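You operate a simulated robot arm through the tools that you are given. There is no shell and no other tool. Be economical: measure what you need, move in short steps, check, and stop when the job is done.

The job below is to be done with a simulated two-armed robot. You get a single attempt, and the scene is never put back.

## Task
Pick up the white yarn cone from the top of the green table with one hand, pass it to the other hand and put it on the third shelf from the top of the grey shelving.

It is judged by the outcome, as a careful person would: the job done as asked, and still so three seconds after it is handed in. It fails if anything else is knocked over, pushed out of place, dropped, spilled or broken.

## Robot
Two 7-joint arms with two-finger parallel grippers on one trunk, on a base that drives. Base frame: it is fixed to the floor where the robot stands at the start and does not move with it; the origin is under the middle of the robot, x ahead of it, y to its left, z up. Units: mm, degrees, N and s.
The left shoulder is at the start at [30, 119, 1035], the right one opposite. With the tool pointing down near the work surface each hand reaches from about 240 to 680 mm from the robot's upright axis, wherever it stands, measured 20 degrees to its own side. Places, roughly: third shelf of the grey shelving [2900, -500, 900]. Payload 3.43 kg a hand.
Tool frame (each hand has its own): the origin (TCP) lies between the finger pads and is the grasp point; the fingertips stand 30 mm ahead of it; z points along the fingers, y is the line along which they close. The gripper opens to 94 mm. The fingers are 28 mm wide and 10 mm thick; the gripper's body (50 by 96 mm) begins 55 mm behind the TCP.
Orientation is told as [roll, pitch, yaw] about the base's x, y, z axes, in that order, counted from this pose: with the fingers straight down and closing along the base's y, the tool's x points along the base's -x, its y along +y and its z along -z.

## Interface
- The arms move only by the tool nudge_tool. It takes "left_moves", "right_moves" or both (then of equal length, played together; a hand with none holds still); each is a list of rows, each a list of 7 numbers: the closure, from 0 (fully open) to 1 (shut), then the shift along the base's x, y, z in mm, then the turn, a rotation vector about the base's x, y, z in degrees. In form: [[jaw, dx, dy, dz, rx, ry, rz], ...]. A call has 1 to 8 rows; each row is the pose to reach, as a shift and turn from the pose commanded when the call began. Rows are played at 5 a second. More than 50 mm and 8.6 degrees between two rows, or a gripper value outside its range, and nothing of the call is played. A pose out of reach is approached as far as the arm can. The call stops where the force on the tool passes 40 N (or 10 N more than at its start, if that is more) or the arm is blocked; 0.2 s more then pass. The fingers move at their own pace (about 72 mm/s each) and stop on an object; they squeeze with about 44 N. The grip force told is the motor's: it shows also when the fingers shut on nothing. Time passes only in rows, and 0.2 s behind the last, so rows that repeat a pose let the fingers close. The reply holds the time, the measured pose of the TCP, the force on the tool along the base axes, the opening and the grip force, in the units named above and with some noise, with the torque about the TCP (base axes, N m) and any sound that the robot's microphone picked up.
- Cameras (640 x 400 px; columns grow to the right, rows downward): "scene" is now at [47.7, -5, 1740.9]; the picture's right is [-0.04, -1.00, 0.00], its down [-0.87, 0.03, -0.49] and it looks along [0.49, -0.02, -0.87] (base axes); focal length 264 px, centre (320, 200). "left" rides on the left gripper at [76, -14, -103] in its tool frame; the picture's right is [0.18, 0.98, 0.00], its down [-0.75, 0.14, -0.64] and it looks along [-0.63, 0.12, 0.77] (tool axes); focal length 243 px, centre (320, 200). "right" rides on the right gripper at [76, 14, -102] in its tool frame; the picture's right is [-0.18, 0.98, 0.00], its down [-0.75, -0.14, -0.64] and it looks along [-0.63, -0.12, 0.77] (tool axes); focal length 243 px, centre (320, 200). There is no depth. A picture from a camera that has moved, and an enlarged one, comes with that camera's place and axes in the base frame and with its lens. The place of the scene camera against the robot may be out by one fixed shift of up to 25 mm in any direction.
- capture(camera): a new picture of that camera. It takes no simulated time.
- slide_trunk(by): slides the trunk up (or, below 0, down) by that many mm; the arms and the scene camera ride with it, the base frame stays. It gives what a move gives, with no picture.
- steer(legs): drives the robot by 1 to 6 legs, each [ahead, turn to the left] in mm and degrees, along the robot's own axes; the way and the turn of a leg run together, so that a leg with both is an arc; at most 1500 mm and 180 degrees a leg. The arms and the cameras ride along, it lands a little off, and it stops where it bumps. It gives what a move gives.
- head_to(pan, tilt): turns the head with the scene camera to pan (to the left, within 143 degrees either way) and tilt (down, from -29 to 69), counted from straight ahead of the robot. It gives what a move gives.
- inspect(camera, box): a new picture of the part [left, top, right, bottom] of that camera's present view, enlarged. It takes no simulated time.
- finish_job(): hands the job in; it is judged then, once.

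Go step by step. Nothing tells you exact positions but the pictures and the camera data: compare them with the known pose of the tool, close in by small moves and look again before you grip or let go. The budget is 120 turns and 108 pictures, counting those below and the enlarged ones. Unless the task says otherwise, let go and move clear before handing in, and close with one line.

The tools are called after "Call:" by a JSON object that holds its "op" and its "data". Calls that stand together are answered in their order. nudge_tool: Moves the arms, as the interface text tells. Its arguments: {"type":"object","properties":{"left_moves":{"type":"array","items":{"type":"array","items":{"type":"number"}}},"right_moves":{"type":"array","items":{"type":"array","items":{"type":"number"}}}},"required":[]} The other tools are called the same way: slide_trunk (by) slides the trunk up or down; steer (legs) drives the base; head_to (pan, tilt) turns the head that bears the scene camera; capture (camera) takes a picture; inspect (camera, box) takes an enlarged picture of a part of a camera's view; finish_job () hands the job in.

At the start:

```text
clock: 0.0
left_ee_pos: [529.5, 266.0, 1090.9]
left_tool_rot: [0.0, 0.0, 0.0]
left_contact_force: [0.2, 0.8, 0.0]
left_torque: [-0.03, 0.01, 0.0]
left_width: 94.1
left_grip_force: 0.1
right_ee_pos: [329.3, -151.0, 1077.6]
right_tool_rot: [0.0, 0.1, 0.1]
right_contact_force: [-0.3, -0.3, 0.6]
right_torque: [-0.02, -0.04, 0.03]
right_width: 94.0
right_grip_force: 0.1
trunk travel left (down, up): [-300.0, 110.0]
robot x, y, heading: [0.3, 3.4, 0.0]
head pan, tilt: [-2.2, 60.8]
```

scene: 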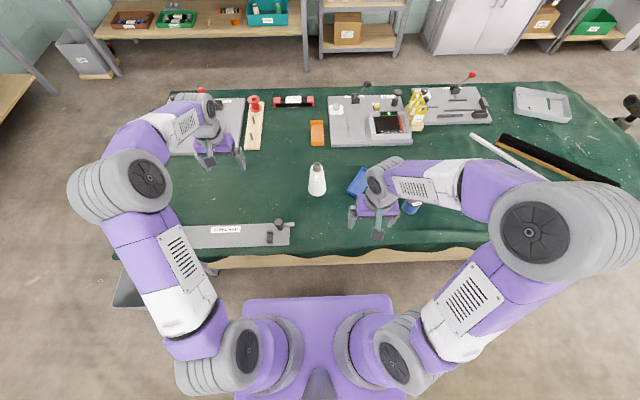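
right: 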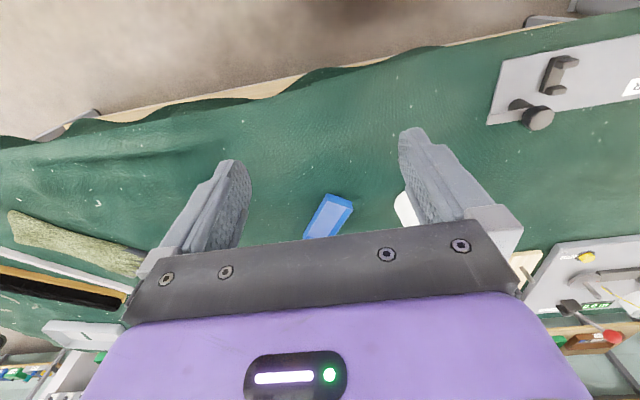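
left: 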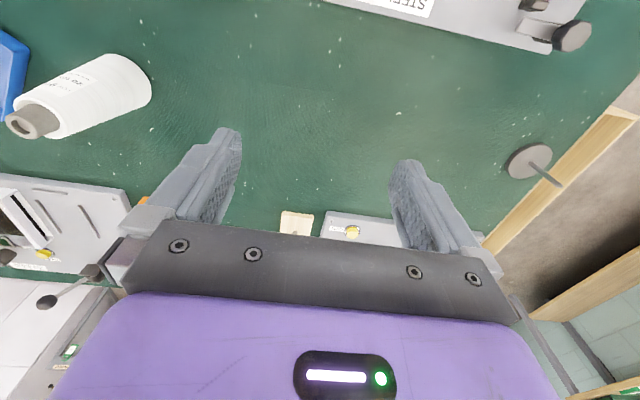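

The white cone stands on the table at about (605, -15), roughly 795 to 950 mm high. I'll look more closely at it and find the shelving next.

Call:
{"op": "inspect", "data": {"camera": "scene", "box": [220, 80, 460, 230]}}

Call:
{"op": "head_to", "data": {"pan": -10, "tilt": 15}}

Call:
{"op": "capture", "data": {"camera": "scene"}}

```text
2.67 times, centred on (340, 155) of scene
camera zoom: at [47.7, -5.0, 1740.9], right [-0.04, -1.0, 0.0], down [-0.87, 0.03, -0.49], along [0.49, -0.02, -0.87], focal length 703 px, centre (267, 320)
```

zoom: 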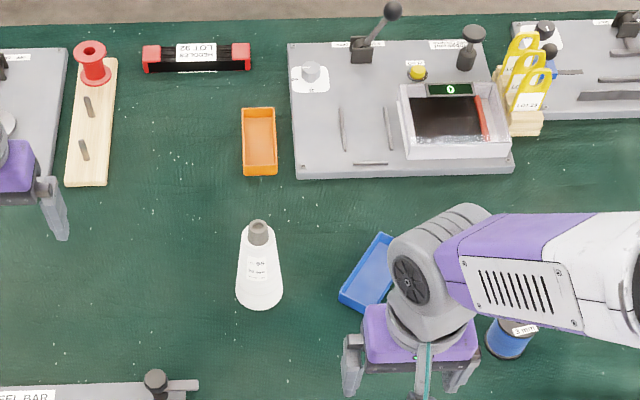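

```text
clock: 1.1
left_ee_pos: [529.0, 266.8, 1090.4]
left_tool_rot: [0.0, -0.1, 0.0]
left_contact_force: [-0.1, 0.1, 0.1]
left_torque: [-0.05, 0.0, -0.01]
left_width: 94.2
left_grip_force: 0.1
right_ee_pos: [330.8, -151.2, 1077.3]
right_tool_rot: [0.1, 0.0, 0.0]
right_contact_force: [0.0, 0.0, 0.6]
right_torque: [-0.03, 0.03, -0.03]
right_width: 93.5
right_grip_force: 0.0
trunk travel left (down, up): [-300.0, 110.0]
robot x, y, heading: [-1.1, -5.1, 0.0]
head pan, tilt: [-10.0, 15.0]
```

```text
103 pictures are left
camera scene: at [74.0, -18.7, 1808.1], right [-0.17, -0.98, 0.0], down [-0.26, 0.04, -0.97], along [0.95, -0.17, -0.26], focal length 264 px, centre (320, 200)
```

scene: 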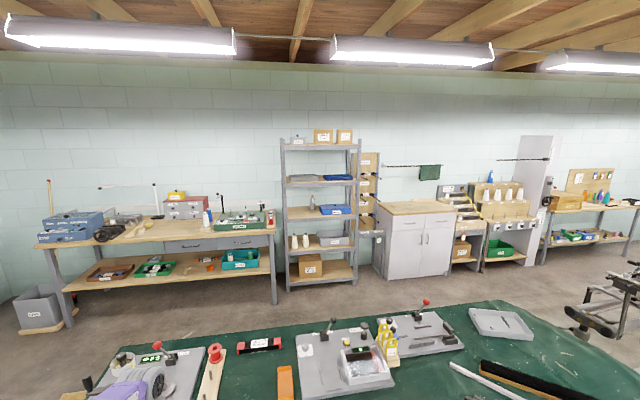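

The grey shelving stands against the far wall, with five boards. I'll zoom in on it and look to both sides of the table for a route.

Call:
{"op": "inspect", "data": {"camera": "scene", "box": [260, 120, 400, 300]}}

Call:
{"op": "head_to", "data": {"pan": 50, "tilt": 35}}

Call:
{"op": "capture", "data": {"camera": "scene"}}

Call:
{"op": "head_to", "data": {"pan": -55, "tilt": 35}}

Call:
{"op": "capture", "data": {"camera": "scene"}}

```text
2.22 times, centred on (330, 210) of scene
camera zoom: at [74.0, -18.7, 1808.1], right [-0.17, -0.98, 0.0], down [-0.26, 0.04, -0.97], along [0.95, -0.17, -0.26], focal length 586 px, centre (298, 178)
```

zoom: 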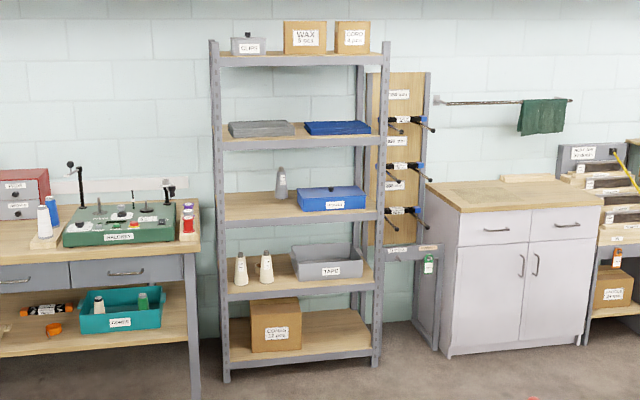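

```text
clock: 2.4
left_ee_pos: [529.7, 266.3, 1090.8]
left_tool_rot: [0.0, 0.0, 0.0]
left_contact_force: [-0.6, 0.0, -0.1]
left_torque: [-0.04, 0.04, -0.02]
left_width: 94.1
left_grip_force: 0.1
right_ee_pos: [330.8, -151.0, 1077.0]
right_tool_rot: [0.0, 0.0, -0.1]
right_contact_force: [0.3, -0.3, 0.0]
right_torque: [-0.01, -0.01, 0.0]
right_width: 93.8
right_grip_force: 0.0
trunk travel left (down, up): [-300.0, 110.0]
robot x, y, heading: [-4.5, 3.0, -0.1]
head pan, tilt: [50.0, 35.0]
```

```text
101 pictures are left
camera scene: at [38.7, 64.9, 1776.2], right [0.77, -0.64, 0.0], down [-0.37, -0.44, -0.82], along [0.53, 0.63, -0.57], focal length 264 px, centre (320, 200)
```

scene: 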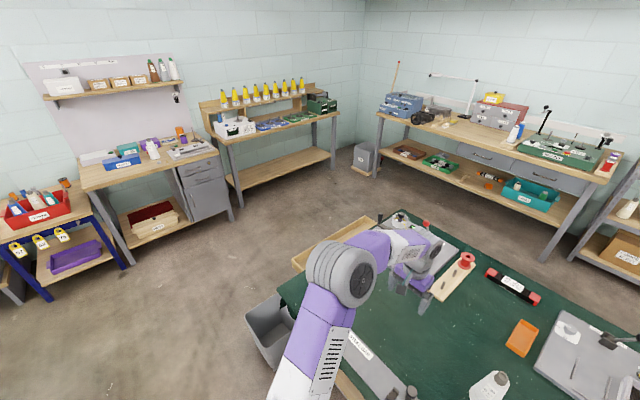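

```text
clock: 4.2
left_ee_pos: [529.4, 267.3, 1090.7]
left_tool_rot: [0.0, 0.0, 0.0]
left_contact_force: [-0.8, 0.0, 0.1]
left_torque: [-0.05, -0.01, 0.0]
left_width: 93.9
left_grip_force: 0.1
right_ee_pos: [330.0, -152.2, 1078.1]
right_tool_rot: [0.0, 0.0, 0.0]
right_contact_force: [0.0, 0.1, -0.6]
right_torque: [0.02, 0.02, -0.02]
right_width: 94.0
right_grip_force: 0.0
trunk travel left (down, up): [-300.0, 110.0]
robot x, y, heading: [1.6, -4.3, -0.1]
head pan, tilt: [-55.0, 35.0]
```

```text
100 pictures are left
camera scene: at [32.6, -74.6, 1776.2], right [-0.82, -0.57, 0.0], down [-0.33, 0.47, -0.82], along [0.47, -0.67, -0.57], focal length 264 px, centre (320, 200)
```

scene: 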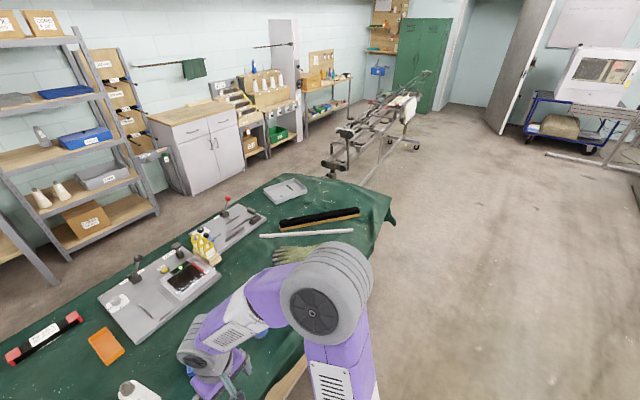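

The shelving boards are about 360 mm apart, and the left third of the third one is free. I plan to grip the cone low with the left hand, pass it to the right hand gripping higher up, and drive round the left end of the table. First I'll pitch the left hand forward toward the cone and move the right hand aside.

Call:
{"op": "nudge_tool", "data": {"left_moves": [[0, -8, -31, -11, 0, -7.2, 0], [0, -17, -62, -22, 0, -14.4, 0], [0, -25, -93, -33, 0, -21.6, 0], [0, -34, -124, -44, 0, -28.8, 0], [0, -43, -155, -55, 0, -36, 0], [0, -51, -186, -67, 0, -43.2, 0], [0, -60, -216, -80, 0, -50, 0]], "right_moves": [[0, 0, -22, 0, 0, 0, 0], [0, 0, -44, 0, 0, 0, 0], [0, 0, -66, 0, 0, 0, 0], [0, 0, -88, 0, 0, 0, 0], [0, 0, -110, 0, 0, 0, 0], [0, 0, -132, 0, 0, 0, 0], [0, 0, -150, 0, 0, 0, 0]]}}

Call:
{"op": "head_to", "data": {"pan": 0, "tilt": 55}}

Call:
{"op": "capture", "data": {"camera": "scene"}}

Call:
{"op": "capture", "data": {"camera": "left"}}

```text
clock: 5.8
left_ee_pos: [467.8, 48.4, 1013.7]
left_tool_rot: [0.2, -50.1, -0.1]
left_contact_force: [0.0, -0.2, -0.2]
left_torque: [0.05, -0.01, 0.05]
left_width: 93.9
left_grip_force: 0.0
right_ee_pos: [330.9, -303.1, 1076.8]
right_tool_rot: [0.2, 0.0, 0.0]
right_contact_force: [-0.1, -1.1, 0.5]
right_torque: [0.02, -0.03, 0.0]
right_width: 94.2
right_grip_force: 0.0
trunk travel left (down, up): [-300.0, 110.0]
robot x, y, heading: [-1.6, -1.4, 0.2]
head pan, tilt: [-55.0, 35.0]
```

```text
clock: 7.1
left_ee_pos: [469.0, 50.0, 1012.6]
left_tool_rot: [0.0, -50.0, 0.0]
left_contact_force: [0.6, 0.0, -0.1]
left_torque: [-0.02, -0.01, 0.02]
left_width: 94.0
left_grip_force: 0.1
right_ee_pos: [330.5, -300.8, 1077.2]
right_tool_rot: [0.0, 0.0, 0.0]
right_contact_force: [-0.6, -0.2, 0.5]
right_torque: [-0.01, 0.01, -0.01]
right_width: 94.3
right_grip_force: 0.0
trunk travel left (down, up): [-300.0, 110.0]
robot x, y, heading: [0.2, -1.2, -0.0]
head pan, tilt: [0.0, 55.0]
```

```text
99 pictures are left
camera scene: at [54.1, -2.6, 1748.0], right [0.0, -1.0, 0.0], down [-0.82, 0.0, -0.57], along [0.57, 0.0, -0.82], focal length 264 px, centre (320, 200)
```

scene: 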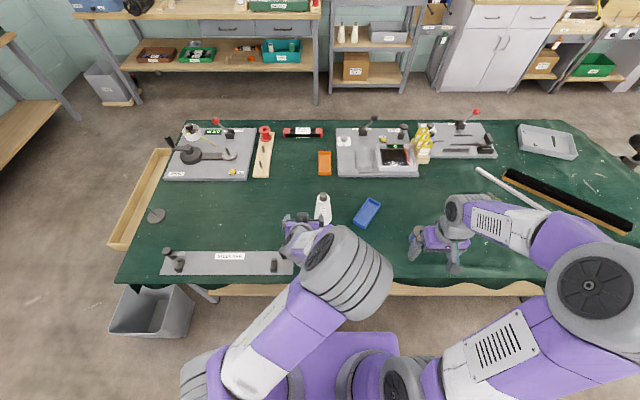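

```text
98 pictures are left
camera left: at [340.6, 34.5, 1020.4], right [-0.12, 0.98, -0.14], down [-0.01, 0.14, 0.99], along [0.99, 0.12, -0.01], focal length 243 px, centre (320, 200)
```

left: 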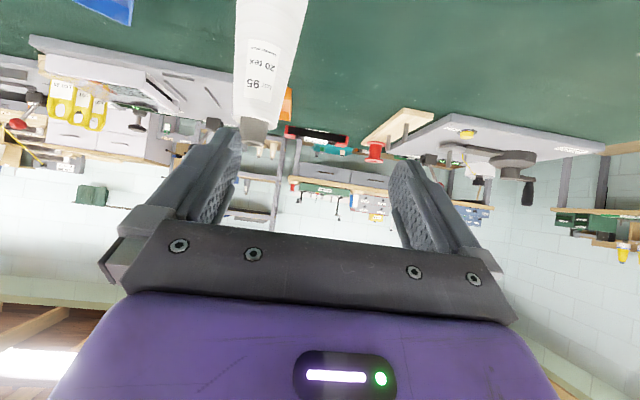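

The left wrist view puts the cone tip at about (606, -14, 954). Next I'll yaw the left hand toward it, lower it and look again.

Call:
{"op": "nudge_tool", "data": {"left_moves": [[0, 5, -5, -20, 0, 0, -6.25], [0, 10, -9, -40, 0, 0, -12.5], [0, 15, -14, -60, 0, 0, -18.75], [0, 20, -18, -80, 0, 0, -25]]}}

Call:
{"op": "capture", "data": {"camera": "left"}}

Call:
{"op": "inspect", "data": {"camera": "scene", "box": [220, 150, 420, 275]}}

```text
clock: 8.1
left_ee_pos: [491.4, 33.3, 930.1]
left_tool_rot: [-0.1, -50.0, -25.1]
left_contact_force: [0.1, 0.4, -0.7]
left_torque: [-0.01, -0.01, 0.0]
left_width: 93.9
left_grip_force: 0.0
right_ee_pos: [331.8, -301.0, 1078.1]
right_tool_rot: [0.0, 0.0, 0.0]
right_contact_force: [-0.2, 0.1, 0.0]
right_torque: [0.0, 0.04, -0.03]
right_width: 93.8
right_grip_force: 0.1
trunk travel left (down, up): [-300.0, 110.0]
robot x, y, heading: [1.3, -1.3, 0.3]
head pan, tilt: [0.0, 55.0]
```

```text
97 pictures are left
camera left: at [369.3, 74.4, 937.7], right [0.31, 0.94, -0.14], down [0.05, 0.13, 0.99], along [0.95, -0.31, -0.01], focal length 243 px, centre (320, 200)
```

left: 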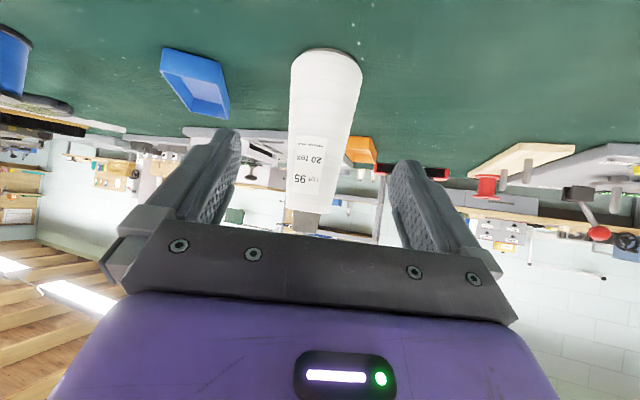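

```text
3.20 times, centred on (320, 212) of scene
camera zoom: at [55.0, -1.8, 1747.9], right [0.0, -1.0, 0.0], down [-0.82, 0.0, -0.57], along [0.57, 0.0, -0.82], focal length 844 px, centre (320, 160)
```

zoom: 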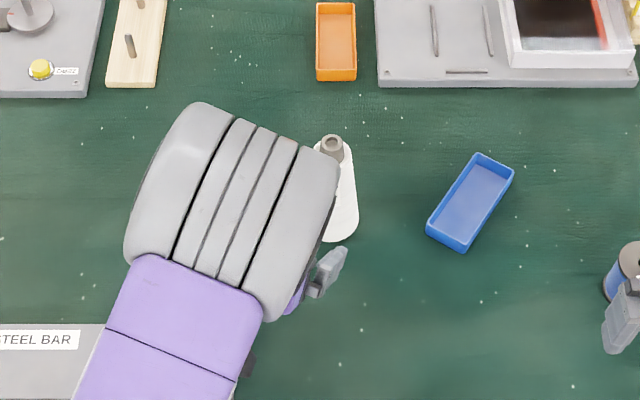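

Triangulating puts the cone axis at about (604, -15), with the base near z 795 and about 75 mm across. I'll lower the hand behind the cone to z 850, then check.

Call:
{"op": "nudge_tool", "data": {"left_moves": [[0, 0, 0, -40, 0, 0, 0], [0, 0, 0, -78, 0, 0, 0]]}}

Call:
{"op": "capture", "data": {"camera": "left"}}

```text
clock: 8.7
left_ee_pos: [491.6, 34.7, 852.7]
left_tool_rot: [0.2, -50.1, -25.1]
left_contact_force: [0.7, -0.1, 0.9]
left_torque: [0.0, 0.0, -0.03]
left_width: 94.0
left_grip_force: 0.1
right_ee_pos: [329.5, -301.0, 1077.6]
right_tool_rot: [0.0, 0.0, 0.0]
right_contact_force: [-0.7, -0.1, -0.6]
right_torque: [-0.03, 0.0, 0.01]
right_width: 94.3
right_grip_force: 0.1
trunk travel left (down, up): [-300.0, 110.0]
robot x, y, heading: [2.9, -1.0, 0.0]
head pan, tilt: [0.0, 55.0]
```

```text
95 pictures are left
camera left: at [369.5, 74.5, 859.6], right [0.31, 0.94, -0.14], down [0.05, 0.13, 0.99], along [0.95, -0.31, -0.01], focal length 243 px, centre (320, 200)
```

left: 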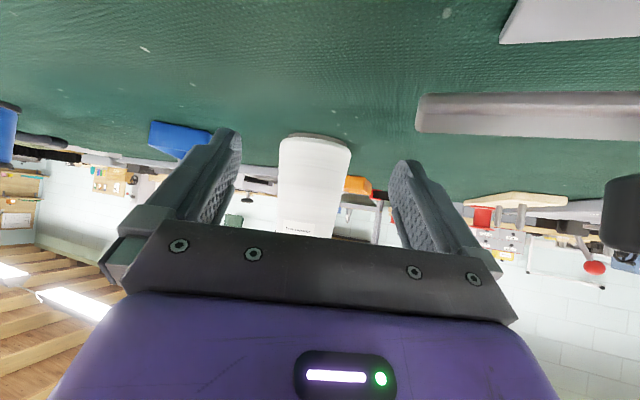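

The cone is centred between the open fingers, so I'll advance until the TCP is on its axis.

Call:
{"op": "nudge_tool", "data": {"left_moves": [[0, 37, -16, 0, 0, 0, 0], [0, 74, -32, 0, 0, 0, 0], [0, 90, -40, 0, 0, 0, 0], [0, 110, -48, 0, 0, 0, 0]]}}

Call:
{"op": "capture", "data": {"camera": "left"}}

Call:
{"op": "inspect", "data": {"camera": "scene", "box": [240, 165, 400, 265]}}

```text
clock: 9.7
left_ee_pos: [601.1, -14.9, 853.3]
left_tool_rot: [0.0, -50.0, -25.0]
left_contact_force: [-0.8, 0.8, 0.5]
left_torque: [-0.01, -0.03, 0.02]
left_width: 93.9
left_grip_force: 0.1
right_ee_pos: [330.4, -302.3, 1077.2]
right_tool_rot: [0.1, 0.0, 0.0]
right_contact_force: [1.3, 0.7, 0.3]
right_torque: [-0.01, 0.02, 0.0]
right_width: 94.0
right_grip_force: 0.0
trunk travel left (down, up): [-300.0, 110.0]
robot x, y, heading: [-0.2, -2.6, 0.1]
head pan, tilt: [0.0, 55.0]
```

```text
94 pictures are left
camera left: at [478.4, 24.6, 861.2], right [0.31, 0.94, -0.14], down [0.05, 0.13, 0.99], along [0.95, -0.31, -0.01], focal length 243 px, centre (320, 200)
```

left: 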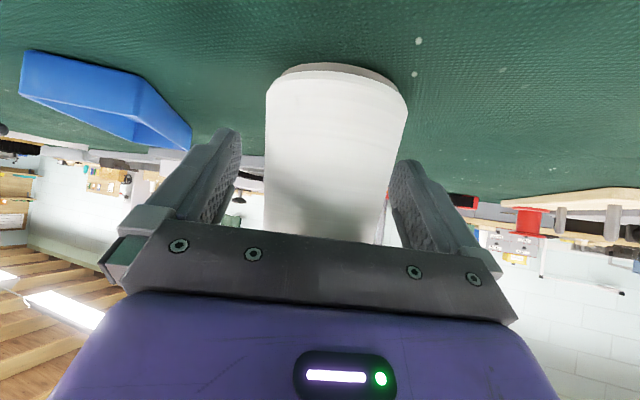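

```text
4.00 times, centred on (320, 215) of scene
camera zoom: at [54.1, -2.6, 1747.9], right [0.0, -1.0, 0.0], down [-0.82, 0.0, -0.57], along [0.57, 0.0, -0.82], focal length 1055 px, centre (320, 140)
```

zoom: 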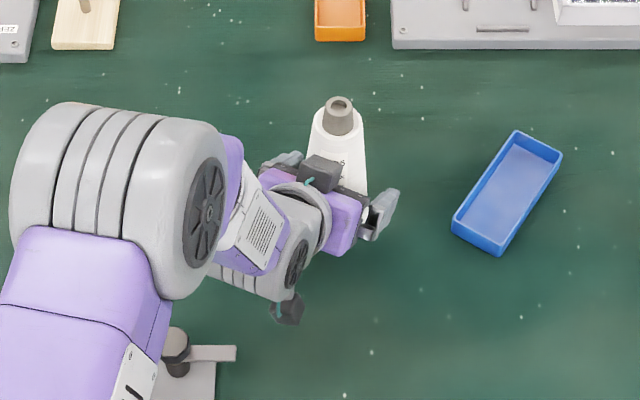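

The cone sits about 5 mm to one side of the finger centre. I'll shift to centre it, then close the left hand.

Call:
{"op": "nudge_tool", "data": {"left_moves": [[0, 3, 4.5, 0, 0, 0, 0], [0.5, 3, 4.5, 0, 0, 0, 0], [1, 3, 4.5, 0, 0, 0, 0], [1, 3, 4.5, 0, 0, 0, 0], [1, 3, 4.5, 0, 0, 0, 0]]}}

Call:
{"op": "capture", "data": {"camera": "left"}}

```text
clock: 10.9
left_ee_pos: [603.0, -11.8, 853.3]
left_tool_rot: [0.1, -50.0, -24.9]
left_contact_force: [-0.9, -0.8, -0.1]
left_torque: [-0.02, -0.01, -0.01]
left_width: 68.1
left_grip_force: 44.5
right_ee_pos: [329.0, -301.7, 1078.0]
right_tool_rot: [0.1, 0.0, 0.1]
right_contact_force: [-0.2, -0.2, -1.1]
right_torque: [-0.01, -0.01, -0.02]
right_width: 94.0
right_grip_force: 0.1
trunk travel left (down, up): [-300.0, 110.0]
robot x, y, heading: [4.0, 1.6, 0.2]
head pan, tilt: [0.0, 55.0]
```

```text
92 pictures are left
camera left: at [481.2, 28.4, 860.5], right [0.31, 0.94, -0.14], down [0.05, 0.13, 0.99], along [0.95, -0.31, -0.01], focal length 243 px, centre (320, 200)
```

left: 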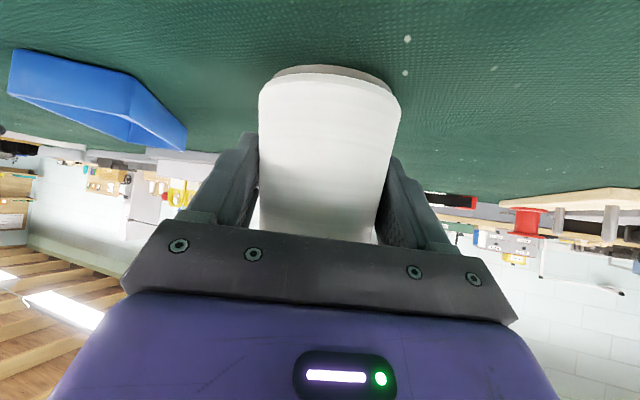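

The cone is gripped at 68 mm width with 44 N. I'll lift it straight up.

Call:
{"op": "nudge_tool", "data": {"left_moves": [[1, 0, 0, 20, 0, 0, 0], [1, 0, 0, 50, 0, 0, 0], [1, 0, 0, 90, 0, 0, 0], [1, 0, 0, 130, 0, 0, 0], [1, -20, 0, 170, 0, 0, 0], [1, -50, 0, 200, 0, 0, 0], [1, -80, 0, 220, 0, 0, 0]]}}

Call:
{"op": "capture", "data": {"camera": "left"}}

Call:
{"op": "capture", "data": {"camera": "scene"}}

```text
clock: 12.5
left_ee_pos: [521.2, -8.7, 1073.2]
left_tool_rot: [0.0, -49.9, -25.0]
left_contact_force: [-0.2, 0.1, -3.3]
left_torque: [0.0, 0.01, -0.01]
left_width: 67.7
left_grip_force: 44.1
right_ee_pos: [328.9, -301.4, 1078.5]
right_tool_rot: [0.0, 0.0, 0.0]
right_contact_force: [-0.3, 0.2, 0.6]
right_torque: [-0.01, 0.0, -0.03]
right_width: 94.1
right_grip_force: 0.1
trunk travel left (down, up): [-300.0, 110.0]
robot x, y, heading: [-5.1, -0.9, -0.1]
head pan, tilt: [0.0, 55.0]
```

```text
91 pictures are left
camera left: at [399.3, 30.8, 1080.7], right [0.31, 0.94, -0.14], down [0.05, 0.13, 0.99], along [0.95, -0.31, -0.01], focal length 243 px, centre (320, 200)
```

left: 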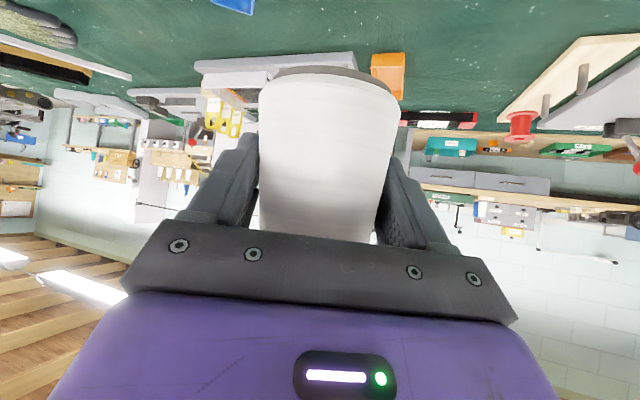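

```text
90 pictures are left
camera scene: at [52.9, -2.5, 1748.0], right [0.0, -1.0, 0.0], down [-0.82, 0.0, -0.57], along [0.57, 0.0, -0.82], focal length 264 px, centre (320, 200)
```

scene: 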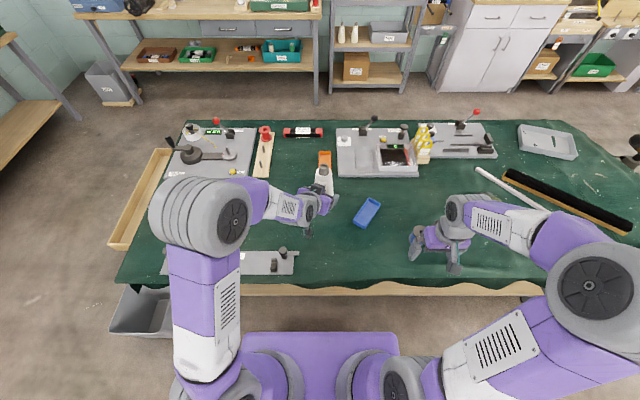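

The lift is stable, but this grip leaves no room for the other hand at the top that would still fit under the shelf above. A better order is for the right hand to pick the cone from above and pass it to the left hand's low grip, which suits the shelf. I'll set the cone back exactly where it stood.

Call:
{"op": "nudge_tool", "data": {"left_moves": [[1, 30, 0, -20, 0, 0, 0], [1, 60, 0, -50, 0, 0, 0], [1, 80, 0, -90, 0, 0, 0], [1, 80, 0, -130, 0, 0, 0], [1, 80, 0, -170, 0, 0, 0], [1, 80, 0, -205, 0, 0, 0], [1, 80, 0, -218, 0, 0, 0], [1, 80, 0, -220, 0, 0, 0]]}}

Call:
{"op": "capture", "data": {"camera": "left"}}

```text
clock: 14.3
left_ee_pos: [602.7, -11.4, 851.9]
left_tool_rot: [-0.1, -50.0, -25.0]
left_contact_force: [-0.7, 0.4, -3.5]
left_torque: [0.0, 0.01, 0.05]
left_width: 67.9
left_grip_force: 44.5
right_ee_pos: [329.6, -301.2, 1075.9]
right_tool_rot: [0.1, 0.0, 0.0]
right_contact_force: [1.1, 0.7, -0.2]
right_torque: [0.01, 0.0, 0.0]
right_width: 94.0
right_grip_force: 0.1
trunk travel left (down, up): [-300.0, 110.0]
robot x, y, heading: [0.2, -2.6, 0.1]
head pan, tilt: [0.0, 55.0]
```

```text
89 pictures are left
camera left: at [480.9, 29.4, 860.3], right [0.31, 0.94, -0.14], down [0.05, 0.13, 0.99], along [0.95, -0.31, -0.01], focal length 243 px, centre (320, 200)
```

left: 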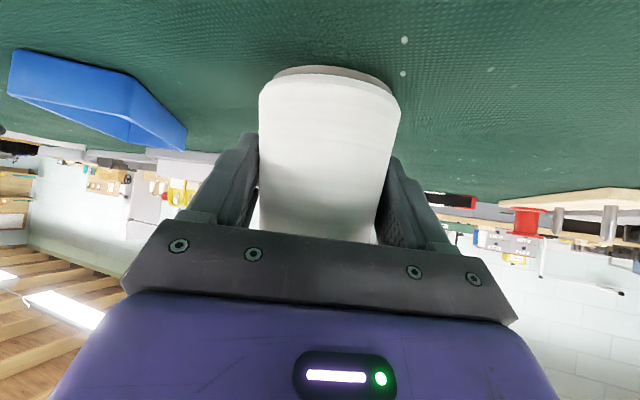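

The force reading says the hand still carries the full weight. I'll lower by small steps until the cone rests on the table.

Call:
{"op": "nudge_tool", "data": {"left_moves": [[1, 0, 0, -1, 0, 0, 0], [1, 0, 0, -2, 0, 0, 0], [1, 0, 0, -2, 0, 0, 0]]}}

```text
clock: 15.1
left_ee_pos: [602.9, -10.6, 852.9]
left_tool_rot: [0.1, -50.2, -25.1]
left_contact_force: [-1.5, 2.8, 6.6]
left_torque: [0.06, -0.23, 0.09]
left_width: 67.7
left_grip_force: 44.0
right_ee_pos: [331.1, -300.7, 1078.5]
right_tool_rot: [0.0, 0.0, 0.0]
right_contact_force: [0.0, 0.5, 1.0]
right_torque: [0.01, 0.02, 0.01]
right_width: 93.8
right_grip_force: 0.1
trunk travel left (down, up): [-300.0, 110.0]
robot x, y, heading: [1.4, 2.0, -0.1]
head pan, tilt: [0.0, 55.0]
```

The cone is on the table. I'll open the left hand and back it out along its approach.

Call:
{"op": "nudge_tool", "data": {"left_moves": [[0.6, 0, 0, 0, 0, 0, 0], [0, 0, 0, 0, 0, 0, 0], [0, 0, 0, 0, 0, 0, 0], [0, -37, 16, 0, 0, 0, 0], [0, -74, 32, 0, 0, 0, 0], [0, -110, 48, 0, 0, 0, 0]]}}

Call:
{"op": "capture", "data": {"camera": "left"}}

```text
clock: 16.5
left_ee_pos: [490.3, 38.3, 850.3]
left_tool_rot: [0.0, -50.1, -24.9]
left_contact_force: [-0.3, 0.7, 0.6]
left_torque: [0.03, -0.03, -0.02]
left_width: 94.0
left_grip_force: 0.1
right_ee_pos: [330.4, -301.2, 1078.5]
right_tool_rot: [-0.1, 0.0, 0.0]
right_contact_force: [-0.5, -0.6, 0.7]
right_torque: [0.01, 0.0, 0.0]
right_width: 93.9
right_grip_force: 0.1
trunk travel left (down, up): [-300.0, 110.0]
robot x, y, heading: [0.5, 2.0, 0.1]
head pan, tilt: [0.0, 55.0]
```

```text
88 pictures are left
camera left: at [369.1, 77.9, 857.5], right [0.31, 0.94, -0.14], down [0.05, 0.13, 0.99], along [0.95, -0.31, -0.01], focal length 243 px, centre (320, 200)
```

left: 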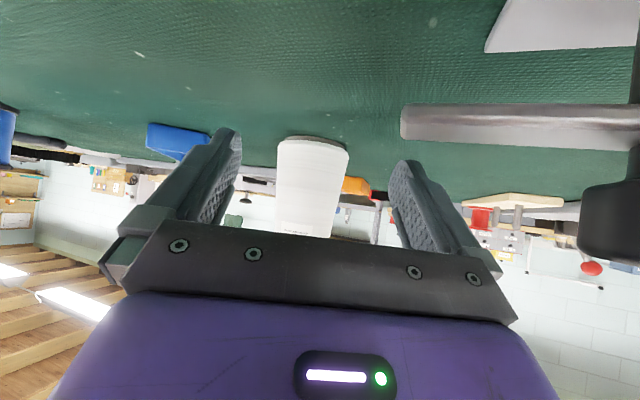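

The cone stands at about (603, -9). I'll move the left hand clear and bring the right hand, vertical and yawed, over the cone.

Call:
{"op": "nudge_tool", "data": {"left_moves": [[0, -15, 15, 0, 0, 0, 0], [0, -30, 30, 10, 0, 0, 0], [0, -45, 45, 20, 0, 0, 0], [0, -60, 60, 30, 0, 0, 0], [0, -60, 60, 40, 0, 0, 0], [0, -60, 60, 50, 0, 0, 0], [0, -60, 60, 50, 0, 0, 0]], "right_moves": [[0, 30, -10, 0, 0, 0, -4], [0, 65, 10, 0, 0, 0, -8], [0, 100, 38, 0, 0, 0, -12], [0, 135, 68, 0, 0, 0, -16], [0, 170, 100, 0, 0, 0, -20], [0, 200, 135, 0, 0, 0, -25], [0, 225, 175, 0, 0, 0, -25]]}}

Call:
{"op": "capture", "data": {"camera": "scene"}}

Call:
{"op": "capture", "data": {"camera": "right"}}

```text
clock: 18.1
left_ee_pos: [433.1, 97.6, 900.5]
left_tool_rot: [-0.2, -49.9, -24.9]
left_contact_force: [0.4, 0.0, 0.8]
left_torque: [0.03, -0.02, -0.01]
left_width: 94.0
left_grip_force: 0.2
right_ee_pos: [553.9, -126.6, 1076.4]
right_tool_rot: [-0.1, 0.0, -25.1]
right_contact_force: [-0.4, 0.2, -0.7]
right_torque: [-0.06, -0.02, 0.01]
right_width: 94.1
right_grip_force: 0.0
trunk travel left (down, up): [-300.0, 110.0]
robot x, y, heading: [0.8, 1.8, -0.3]
head pan, tilt: [0.0, 55.0]
```

```text
87 pictures are left
camera scene: at [55.1, -1.0, 1747.9], right [0.0, -1.0, 0.0], down [-0.82, 0.0, -0.57], along [0.57, 0.0, -0.82], focal length 264 px, centre (320, 200)
```

scene: 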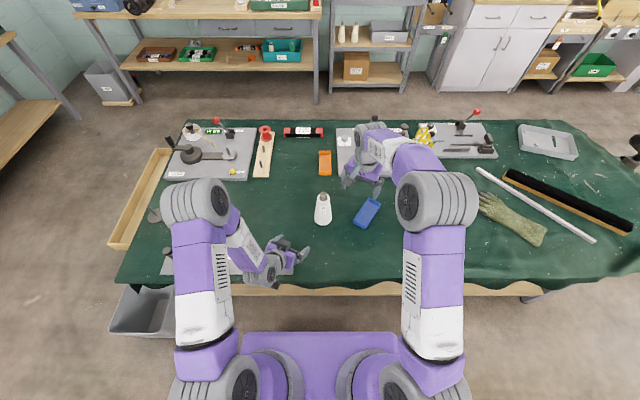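

```text
86 pictures are left
camera right: at [490.5, -81.3, 1178.9], right [0.58, 0.81, 0.0], down [0.62, -0.45, 0.64], along [0.52, -0.37, -0.77], focal length 243 px, centre (320, 200)
```

right: 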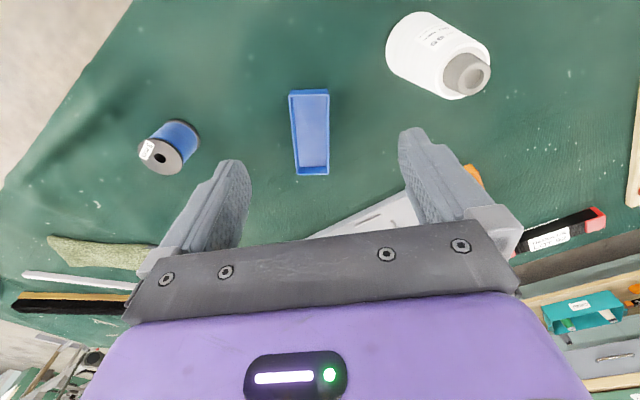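

From the right camera the cone tip is at about (607, -6), which agrees with the left view. I'll move the right hand directly above it.

Call:
{"op": "nudge_tool", "data": {"right_moves": [[0, 17, 40, 0, 0, 0, 0], [0, 34, 80, 0, 0, 0, 0], [0, 51, 119, -10, 0, 0, 0], [0, 51, 119, -40, 0, 0, 0]]}}

Call:
{"op": "capture", "data": {"camera": "right"}}

Call:
{"op": "capture", "data": {"camera": "left"}}

```text
clock: 19.1
left_ee_pos: [433.5, 95.5, 899.8]
left_tool_rot: [0.0, -50.0, -25.1]
left_contact_force: [0.2, 0.5, 0.1]
left_torque: [0.0, 0.02, 0.02]
left_width: 94.0
left_grip_force: 0.1
right_ee_pos: [606.2, -6.2, 1033.5]
right_tool_rot: [0.0, -0.1, -25.0]
right_contact_force: [1.2, -0.6, 0.8]
right_torque: [0.02, 0.0, -0.03]
right_width: 94.0
right_grip_force: 0.2
trunk travel left (down, up): [-300.0, 110.0]
robot x, y, heading: [2.4, -0.9, -0.2]
head pan, tilt: [0.0, 55.0]
```

```text
85 pictures are left
camera right: at [543.6, 38.2, 1136.2], right [0.58, 0.81, 0.0], down [0.62, -0.45, 0.64], along [0.52, -0.37, -0.77], focal length 243 px, centre (320, 200)
```

right: 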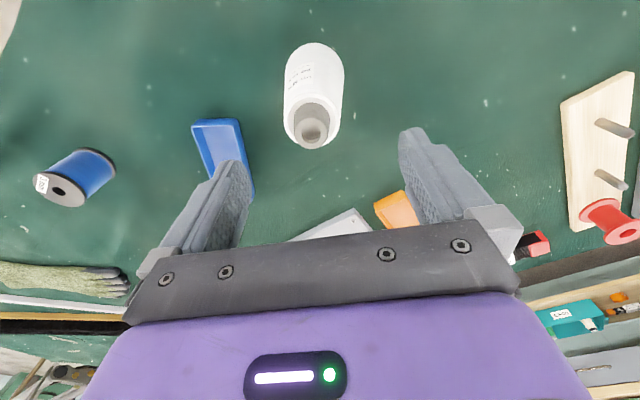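

```text
84 pictures are left
camera left: at [310.3, 136.3, 907.4], right [0.31, 0.94, -0.14], down [0.05, 0.13, 0.99], along [0.95, -0.31, -0.01], focal length 243 px, centre (320, 200)
```

left: 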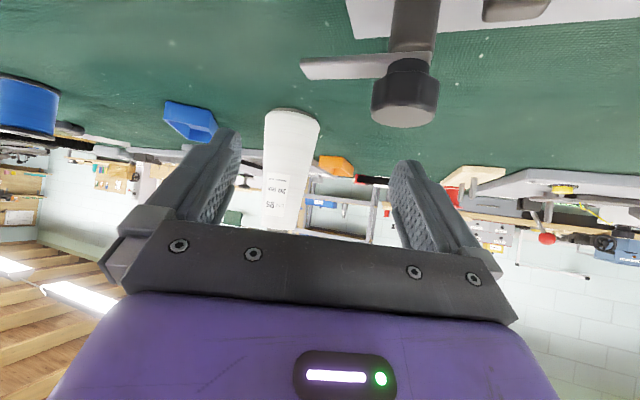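

I'll descend around the cone with a small centring shift, to z about 928, and check before gripping.

Call:
{"op": "nudge_tool", "data": {"right_moves": [[0, -1, -4, -35, 0, 0, 0], [0, -1, -4, -70, 0, 0, 0], [0, -1, -4, -104, 0, 0, 0]]}}

Call:
{"op": "capture", "data": {"camera": "right"}}

Call:
{"op": "capture", "data": {"camera": "left"}}

```text
clock: 19.9
left_ee_pos: [432.1, 97.1, 899.5]
left_tool_rot: [0.0, -49.9, -25.0]
left_contact_force: [0.8, -0.6, 0.1]
left_torque: [-0.01, 0.01, -0.01]
left_width: 94.0
left_grip_force: 0.1
right_ee_pos: [605.1, -9.5, 929.1]
right_tool_rot: [0.0, 0.0, -25.0]
right_contact_force: [0.3, 1.0, -0.1]
right_torque: [0.0, 0.02, 0.02]
right_width: 94.0
right_grip_force: 0.0
trunk travel left (down, up): [-300.0, 110.0]
robot x, y, heading: [-1.3, -0.7, -0.0]
head pan, tilt: [0.0, 55.0]
```

```text
83 pictures are left
camera right: at [543.3, 35.5, 1032.1], right [0.58, 0.81, 0.0], down [0.62, -0.45, 0.64], along [0.52, -0.37, -0.77], focal length 243 px, centre (320, 200)
```

right: 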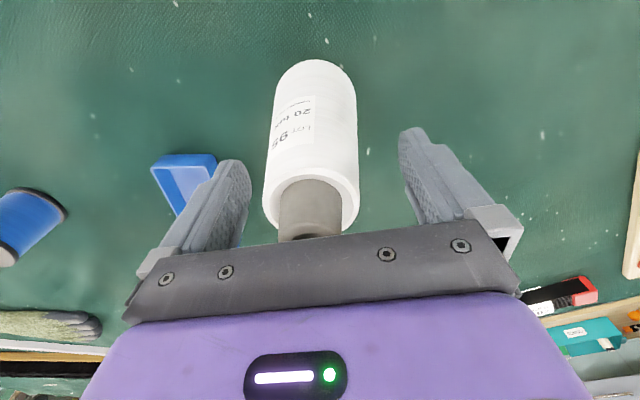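

```text
82 pictures are left
camera left: at [310.7, 137.0, 907.1], right [0.31, 0.94, -0.14], down [0.05, 0.13, 0.99], along [0.95, -0.31, -0.01], focal length 243 px, centre (320, 200)
```

left: 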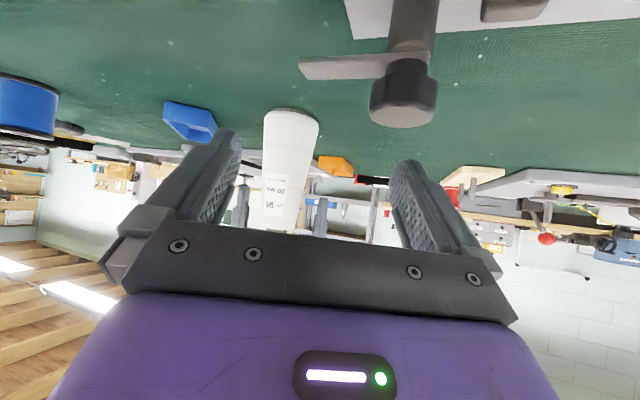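

The cone is about 4 mm off centre along the closing line. I'll correct that and close the right hand.

Call:
{"op": "nudge_tool", "data": {"right_moves": [[0, -2, -3.5, 0, 0, 0, 0], [0.5, -2, -3.5, 0, 0, 0, 0], [1, -2, -3.5, 0, 0, 0, 0], [1, -2, -3.5, 0, 0, 0, 0], [1, -2, -3.5, 0, 0, 0, 0], [1, -2, -3.5, 0, 0, 0, 0]]}}

Call:
{"op": "capture", "data": {"camera": "right"}}

```text
clock: 21.3
left_ee_pos: [433.2, 97.4, 900.8]
left_tool_rot: [0.1, -50.0, -25.0]
left_contact_force: [1.2, 0.0, 0.8]
left_torque: [-0.03, 0.03, -0.02]
left_width: 94.2
left_grip_force: 0.0
right_ee_pos: [603.8, -14.0, 930.7]
right_tool_rot: [0.0, 0.0, -25.1]
right_contact_force: [1.2, 0.8, 0.0]
right_torque: [0.04, -0.09, 0.02]
right_width: 53.3
right_grip_force: 44.2
trunk travel left (down, up): [-300.0, 110.0]
robot x, y, heading: [-0.7, 0.2, 0.1]
head pan, tilt: [0.0, 55.0]
```

```text
81 pictures are left
camera right: at [541.4, 31.7, 1033.6], right [0.58, 0.81, 0.0], down [0.62, -0.45, 0.64], along [0.52, -0.37, -0.77], focal length 243 px, centre (320, 200)
```

right: 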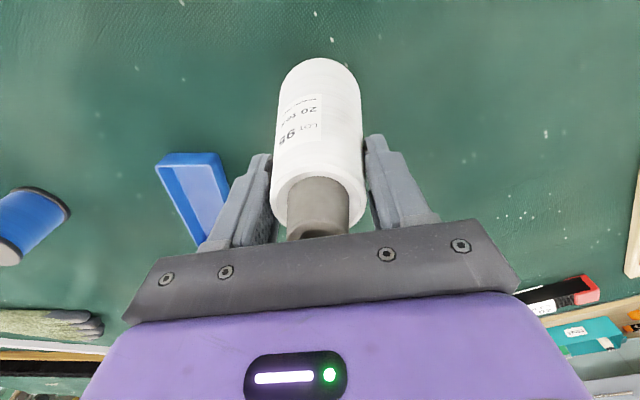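

The right hand has the cone at 53 mm width. I'll lift it and check for slipping.

Call:
{"op": "nudge_tool", "data": {"right_moves": [[1, 0, 0, 10, 0, 0, 0], [1, 0, 0, 30, 0, 0, 0], [1, 0, 0, 60, 0, 0, 0], [1, 0, 0, 100, 0, 0, 0], [1, -20, 0, 130, 0, 0, 0], [1, -44, 4, 150, 0, 0, 0], [1, -44, 4, 150, 0, 0, 0]]}}

Call:
{"op": "capture", "data": {"camera": "right"}}

Call:
{"op": "capture", "data": {"camera": "scene"}}

```text
clock: 22.9
left_ee_pos: [433.5, 96.2, 899.8]
left_tool_rot: [0.1, -50.0, -25.0]
left_contact_force: [0.2, 1.5, -0.5]
left_torque: [0.01, -0.03, 0.0]
left_width: 93.8
left_grip_force: 0.0
right_ee_pos: [560.9, -9.3, 1080.8]
right_tool_rot: [0.0, 0.0, -25.0]
right_contact_force: [-0.5, -0.5, -2.1]
right_torque: [0.01, 0.0, 0.03]
right_width: 53.3
right_grip_force: 44.0
trunk travel left (down, up): [-300.0, 110.0]
robot x, y, heading: [-2.0, 2.7, -0.0]
head pan, tilt: [0.0, 55.0]
```

```text
80 pictures are left
camera right: at [498.0, 35.4, 1184.1], right [0.58, 0.81, 0.0], down [0.62, -0.45, 0.64], along [0.52, -0.37, -0.77], focal length 243 px, centre (320, 200)
```

right: 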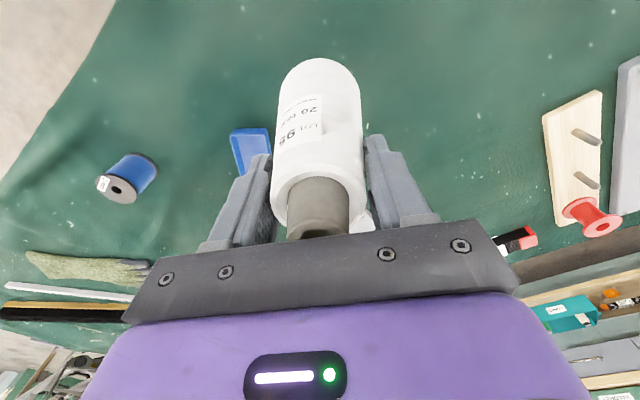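

```text
79 pictures are left
camera scene: at [55.1, -2.6, 1747.9], right [0.0, -1.0, 0.0], down [-0.82, 0.0, -0.57], along [0.57, 0.0, -0.82], focal length 264 px, centre (320, 200)
```

scene: 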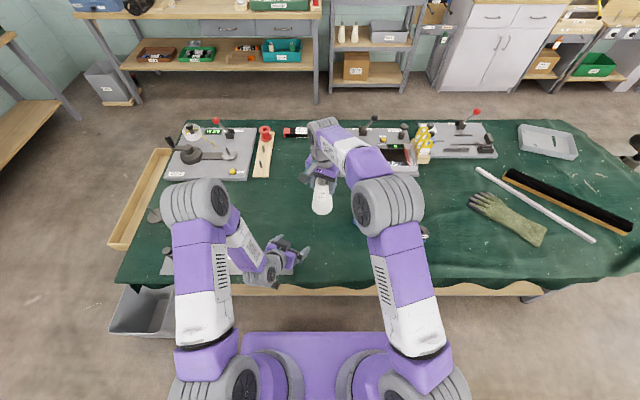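

There was no slip. I'll bring the left hand to its standoff level with the lower body of the cone.

Call:
{"op": "nudge_tool", "data": {"left_moves": [[0, 5, -18, 33, 0, 0, 0], [0, 10, -36, 66, 0, 0, 0], [0, 16, -54, 98, 0, 0, 0], [0, 16, -54, 98, 0, 0, 0]]}}

Call:
{"op": "capture", "data": {"camera": "left"}}

Call:
{"op": "capture", "data": {"camera": "right"}}

```text
clock: 23.9
left_ee_pos: [448.9, 40.9, 997.8]
left_tool_rot: [0.1, -50.0, -25.0]
left_contact_force: [-0.1, -0.2, 0.8]
left_torque: [0.03, 0.0, 0.0]
left_width: 94.2
left_grip_force: 0.1
right_ee_pos: [560.9, -8.4, 1080.6]
right_tool_rot: [0.0, 0.0, -25.0]
right_contact_force: [0.0, 0.0, -2.8]
right_torque: [-0.01, 0.03, 0.04]
right_width: 53.0
right_grip_force: 43.8
trunk travel left (down, up): [-300.0, 110.0]
robot x, y, heading: [-0.3, 2.3, -0.1]
head pan, tilt: [0.0, 55.0]
```

```text
78 pictures are left
camera left: at [326.7, 82.0, 1005.3], right [0.31, 0.94, -0.14], down [0.05, 0.13, 0.99], along [0.95, -0.31, -0.01], focal length 243 px, centre (320, 200)
```

left: 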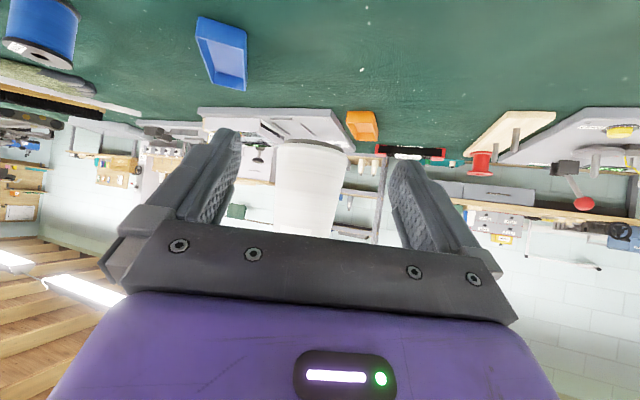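

```text
77 pictures are left
camera right: at [498.1, 35.9, 1184.0], right [0.58, 0.81, 0.0], down [0.62, -0.45, 0.64], along [0.52, -0.37, -0.77], focal length 243 px, centre (320, 200)
```

right: 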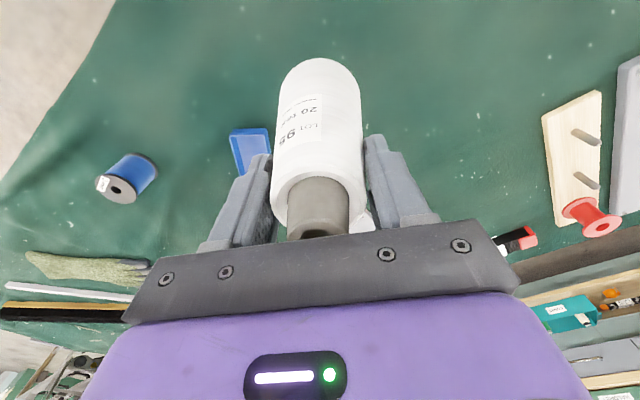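

The cone is lined up between the left fingers. I'll advance onto it.

Call:
{"op": "nudge_tool", "data": {"left_moves": [[0, 35, -15, 0, 0, 0, 0], [0, 70, -30, 0, 0, 0, 0], [0, 90, -38, 0, 0, 0, 0], [0, 111, -46, 0, 0, 0, 0]]}}

Call:
{"op": "capture", "data": {"camera": "left"}}

Call:
{"op": "capture", "data": {"camera": "right"}}

```text
clock: 24.9
left_ee_pos: [558.2, -4.8, 996.7]
left_tool_rot: [-0.2, -49.8, -25.1]
left_contact_force: [-27.5, 6.8, 6.0]
left_torque: [-0.57, -1.96, -0.03]
left_width: 94.0
left_grip_force: 0.1
right_ee_pos: [565.9, -12.7, 1081.6]
right_tool_rot: [0.1, -0.6, -25.3]
right_contact_force: [28.0, -7.9, -8.8]
right_torque: [-0.15, -0.46, -0.17]
right_width: 52.8
right_grip_force: 44.3
trunk travel left (down, up): [-300.0, 110.0]
robot x, y, heading: [0.7, -1.5, 0.1]
head pan, tilt: [0.0, 55.0]
```

```text
76 pictures are left
camera left: at [436.3, 35.4, 1004.7], right [0.31, 0.94, -0.14], down [0.06, 0.13, 0.99], along [0.95, -0.32, -0.01], focal length 243 px, centre (320, 200)
```

left: 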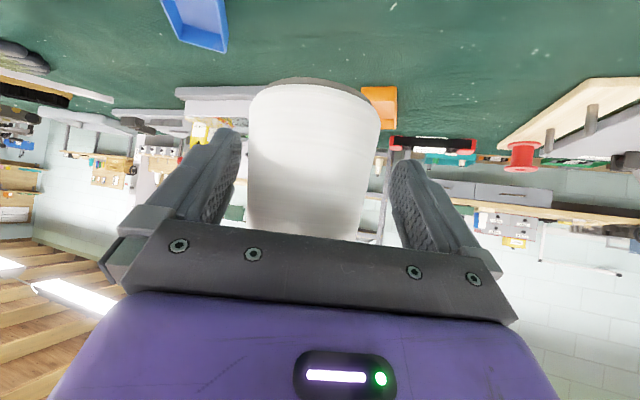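

```text
75 pictures are left
camera right: at [501.1, 31.9, 1183.6], right [0.59, 0.81, 0.0], down [0.61, -0.45, 0.65], along [0.53, -0.38, -0.76], focal length 243 px, centre (320, 200)
```

right: 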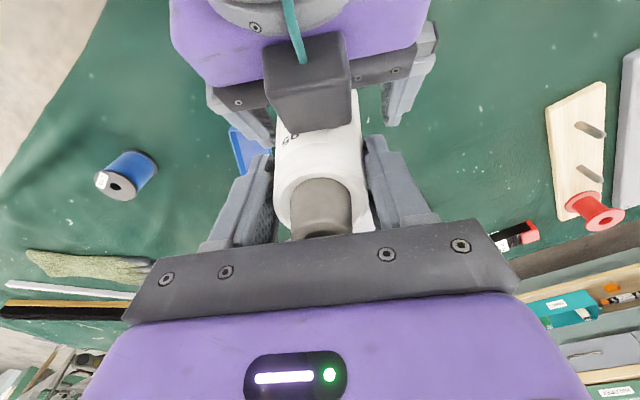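

The left gripper's top box is pressing on the cone with 28 N. I'll back off about 11 mm along the approach and look again.

Call:
{"op": "nudge_tool", "data": {"left_moves": [[0, -11, 5, 0, 0, 0, 0], [0, -11, 5, 0, 0, 0, 0]]}}

Call:
{"op": "capture", "data": {"camera": "left"}}

Call:
{"op": "capture", "data": {"camera": "right"}}

```text
clock: 25.5
left_ee_pos: [550.4, 0.4, 999.4]
left_tool_rot: [0.0, -50.1, -25.1]
left_contact_force: [-0.5, -0.3, 0.1]
left_torque: [0.05, -0.01, 0.0]
left_width: 94.1
left_grip_force: 0.1
right_ee_pos: [560.4, -9.0, 1081.1]
right_tool_rot: [0.0, 0.2, -24.9]
right_contact_force: [0.0, 0.2, -3.1]
right_torque: [0.03, 0.0, 0.0]
right_width: 52.6
right_grip_force: 43.9
trunk travel left (down, up): [-300.0, 110.0]
robot x, y, heading: [-1.2, -1.8, 0.2]
head pan, tilt: [0.0, 55.0]
```

```text
74 pictures are left
camera left: at [427.1, 39.8, 1007.1], right [0.31, 0.94, -0.14], down [0.05, 0.13, 0.99], along [0.95, -0.31, -0.01], focal length 243 px, centre (320, 200)
```

left: 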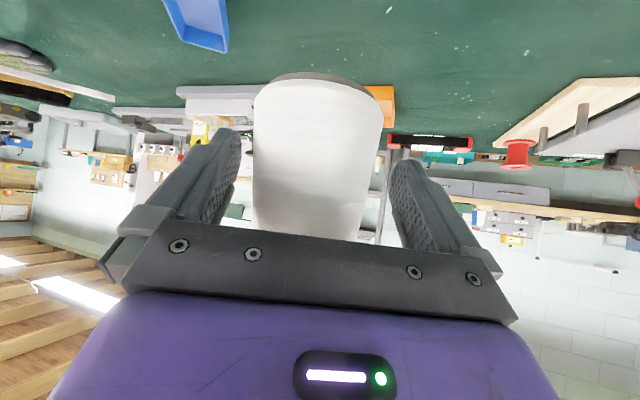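

```text
73 pictures are left
camera right: at [497.2, 36.1, 1184.0], right [0.58, 0.81, 0.0], down [0.63, -0.45, 0.64], along [0.52, -0.37, -0.77], focal length 243 px, centre (320, 200)
```

right: 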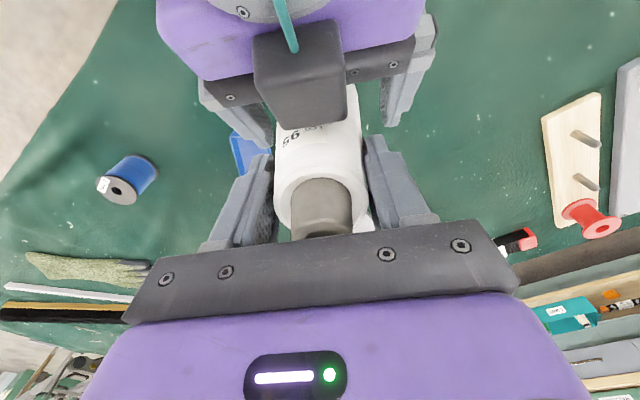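

The contact is relieved and the cone hasn't moved in the right hand. I'll shift the left hand about 3 mm sideways to centre it, then close.

Call:
{"op": "nudge_tool", "data": {"left_moves": [[0, -1, -3, 0, 0, 0, 0], [0.4, -1, -3, 0, 0, 0, 0], [0.8, -1, -3, 0, 0, 0, 0], [1, -1, -3, 0, 0, 0, 0], [1, -1, -3, 0, 0, 0, 0], [1, -1, -3, 0, 0, 0, 0]]}}

Call:
{"op": "capture", "data": {"camera": "left"}}

```text
clock: 26.9
left_ee_pos: [547.4, -3.3, 998.9]
left_tool_rot: [0.1, -49.9, -25.2]
left_contact_force: [-3.6, -7.9, 1.5]
left_torque: [0.12, -0.11, -0.18]
left_width: 68.3
left_grip_force: 44.0
right_ee_pos: [560.4, -8.1, 1081.5]
right_tool_rot: [0.1, 0.0, -24.9]
right_contact_force: [2.6, 8.4, -4.2]
right_torque: [0.5, -0.21, 0.06]
right_width: 52.5
right_grip_force: 44.1
trunk travel left (down, up): [-300.0, 110.0]
robot x, y, heading: [2.7, -0.0, 0.2]
head pan, tilt: [0.0, 55.0]
```

```text
72 pictures are left
camera left: at [425.2, 37.0, 1006.7], right [0.31, 0.94, -0.14], down [0.05, 0.13, 0.99], along [0.95, -0.31, -0.01], focal length 243 px, centre (320, 200)
```

left: 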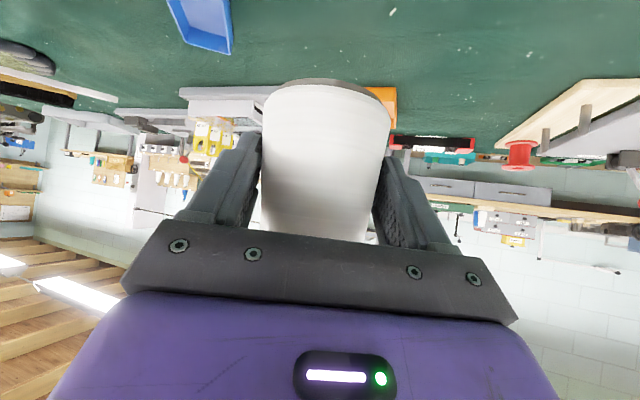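

Both hands hold the cone with small forces. I'll open the right hand and lift it straight up off the cone.

Call:
{"op": "nudge_tool", "data": {"right_moves": [[0.6, 0, 0, 0, 0, 0, 0], [0, 0, 0, 0, 0, 0, 0], [0, 0, 0, 0, 0, 0, 0], [0, 0, 0, 30, 0, 0, 0], [0, 0, 0, 65, 0, 0, 0], [0, 0, 0, 110, 0, 0, 0], [0, 10, -30, 140, 0, 0, 0], [0, 10, -70, 150, 0, 0, 0]]}}

Call:
{"op": "capture", "data": {"camera": "left"}}

Call:
{"op": "capture", "data": {"camera": "scene"}}

```text
clock: 28.7
left_ee_pos: [547.2, -3.4, 999.4]
left_tool_rot: [0.1, -50.1, -25.1]
left_contact_force: [0.2, -0.5, 0.5]
left_torque: [0.03, 0.03, -0.01]
left_width: 68.6
left_grip_force: 43.7
right_ee_pos: [567.6, -82.3, 1233.1]
right_tool_rot: [-0.1, -0.1, -25.0]
right_contact_force: [-1.1, 0.0, -0.4]
right_torque: [0.01, 0.0, -0.01]
right_width: 94.0
right_grip_force: 0.0
trunk travel left (down, up): [-300.0, 110.0]
robot x, y, heading: [3.6, -1.5, 0.3]
head pan, tilt: [0.0, 55.0]
```

```text
71 pictures are left
camera left: at [424.9, 36.7, 1006.9], right [0.31, 0.94, -0.14], down [0.05, 0.13, 0.99], along [0.95, -0.31, -0.01], focal length 243 px, centre (320, 200)
```

left: 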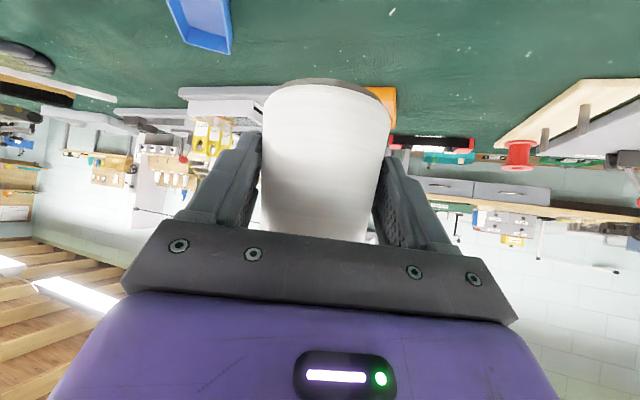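

```text
70 pictures are left
camera scene: at [53.5, -3.9, 1747.9], right [0.0, -1.0, 0.0], down [-0.82, 0.0, -0.57], along [0.57, 0.0, -0.82], focal length 264 px, centre (320, 200)
```

scene: 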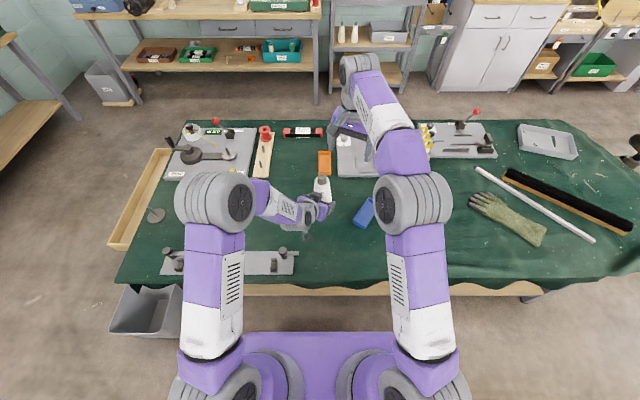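

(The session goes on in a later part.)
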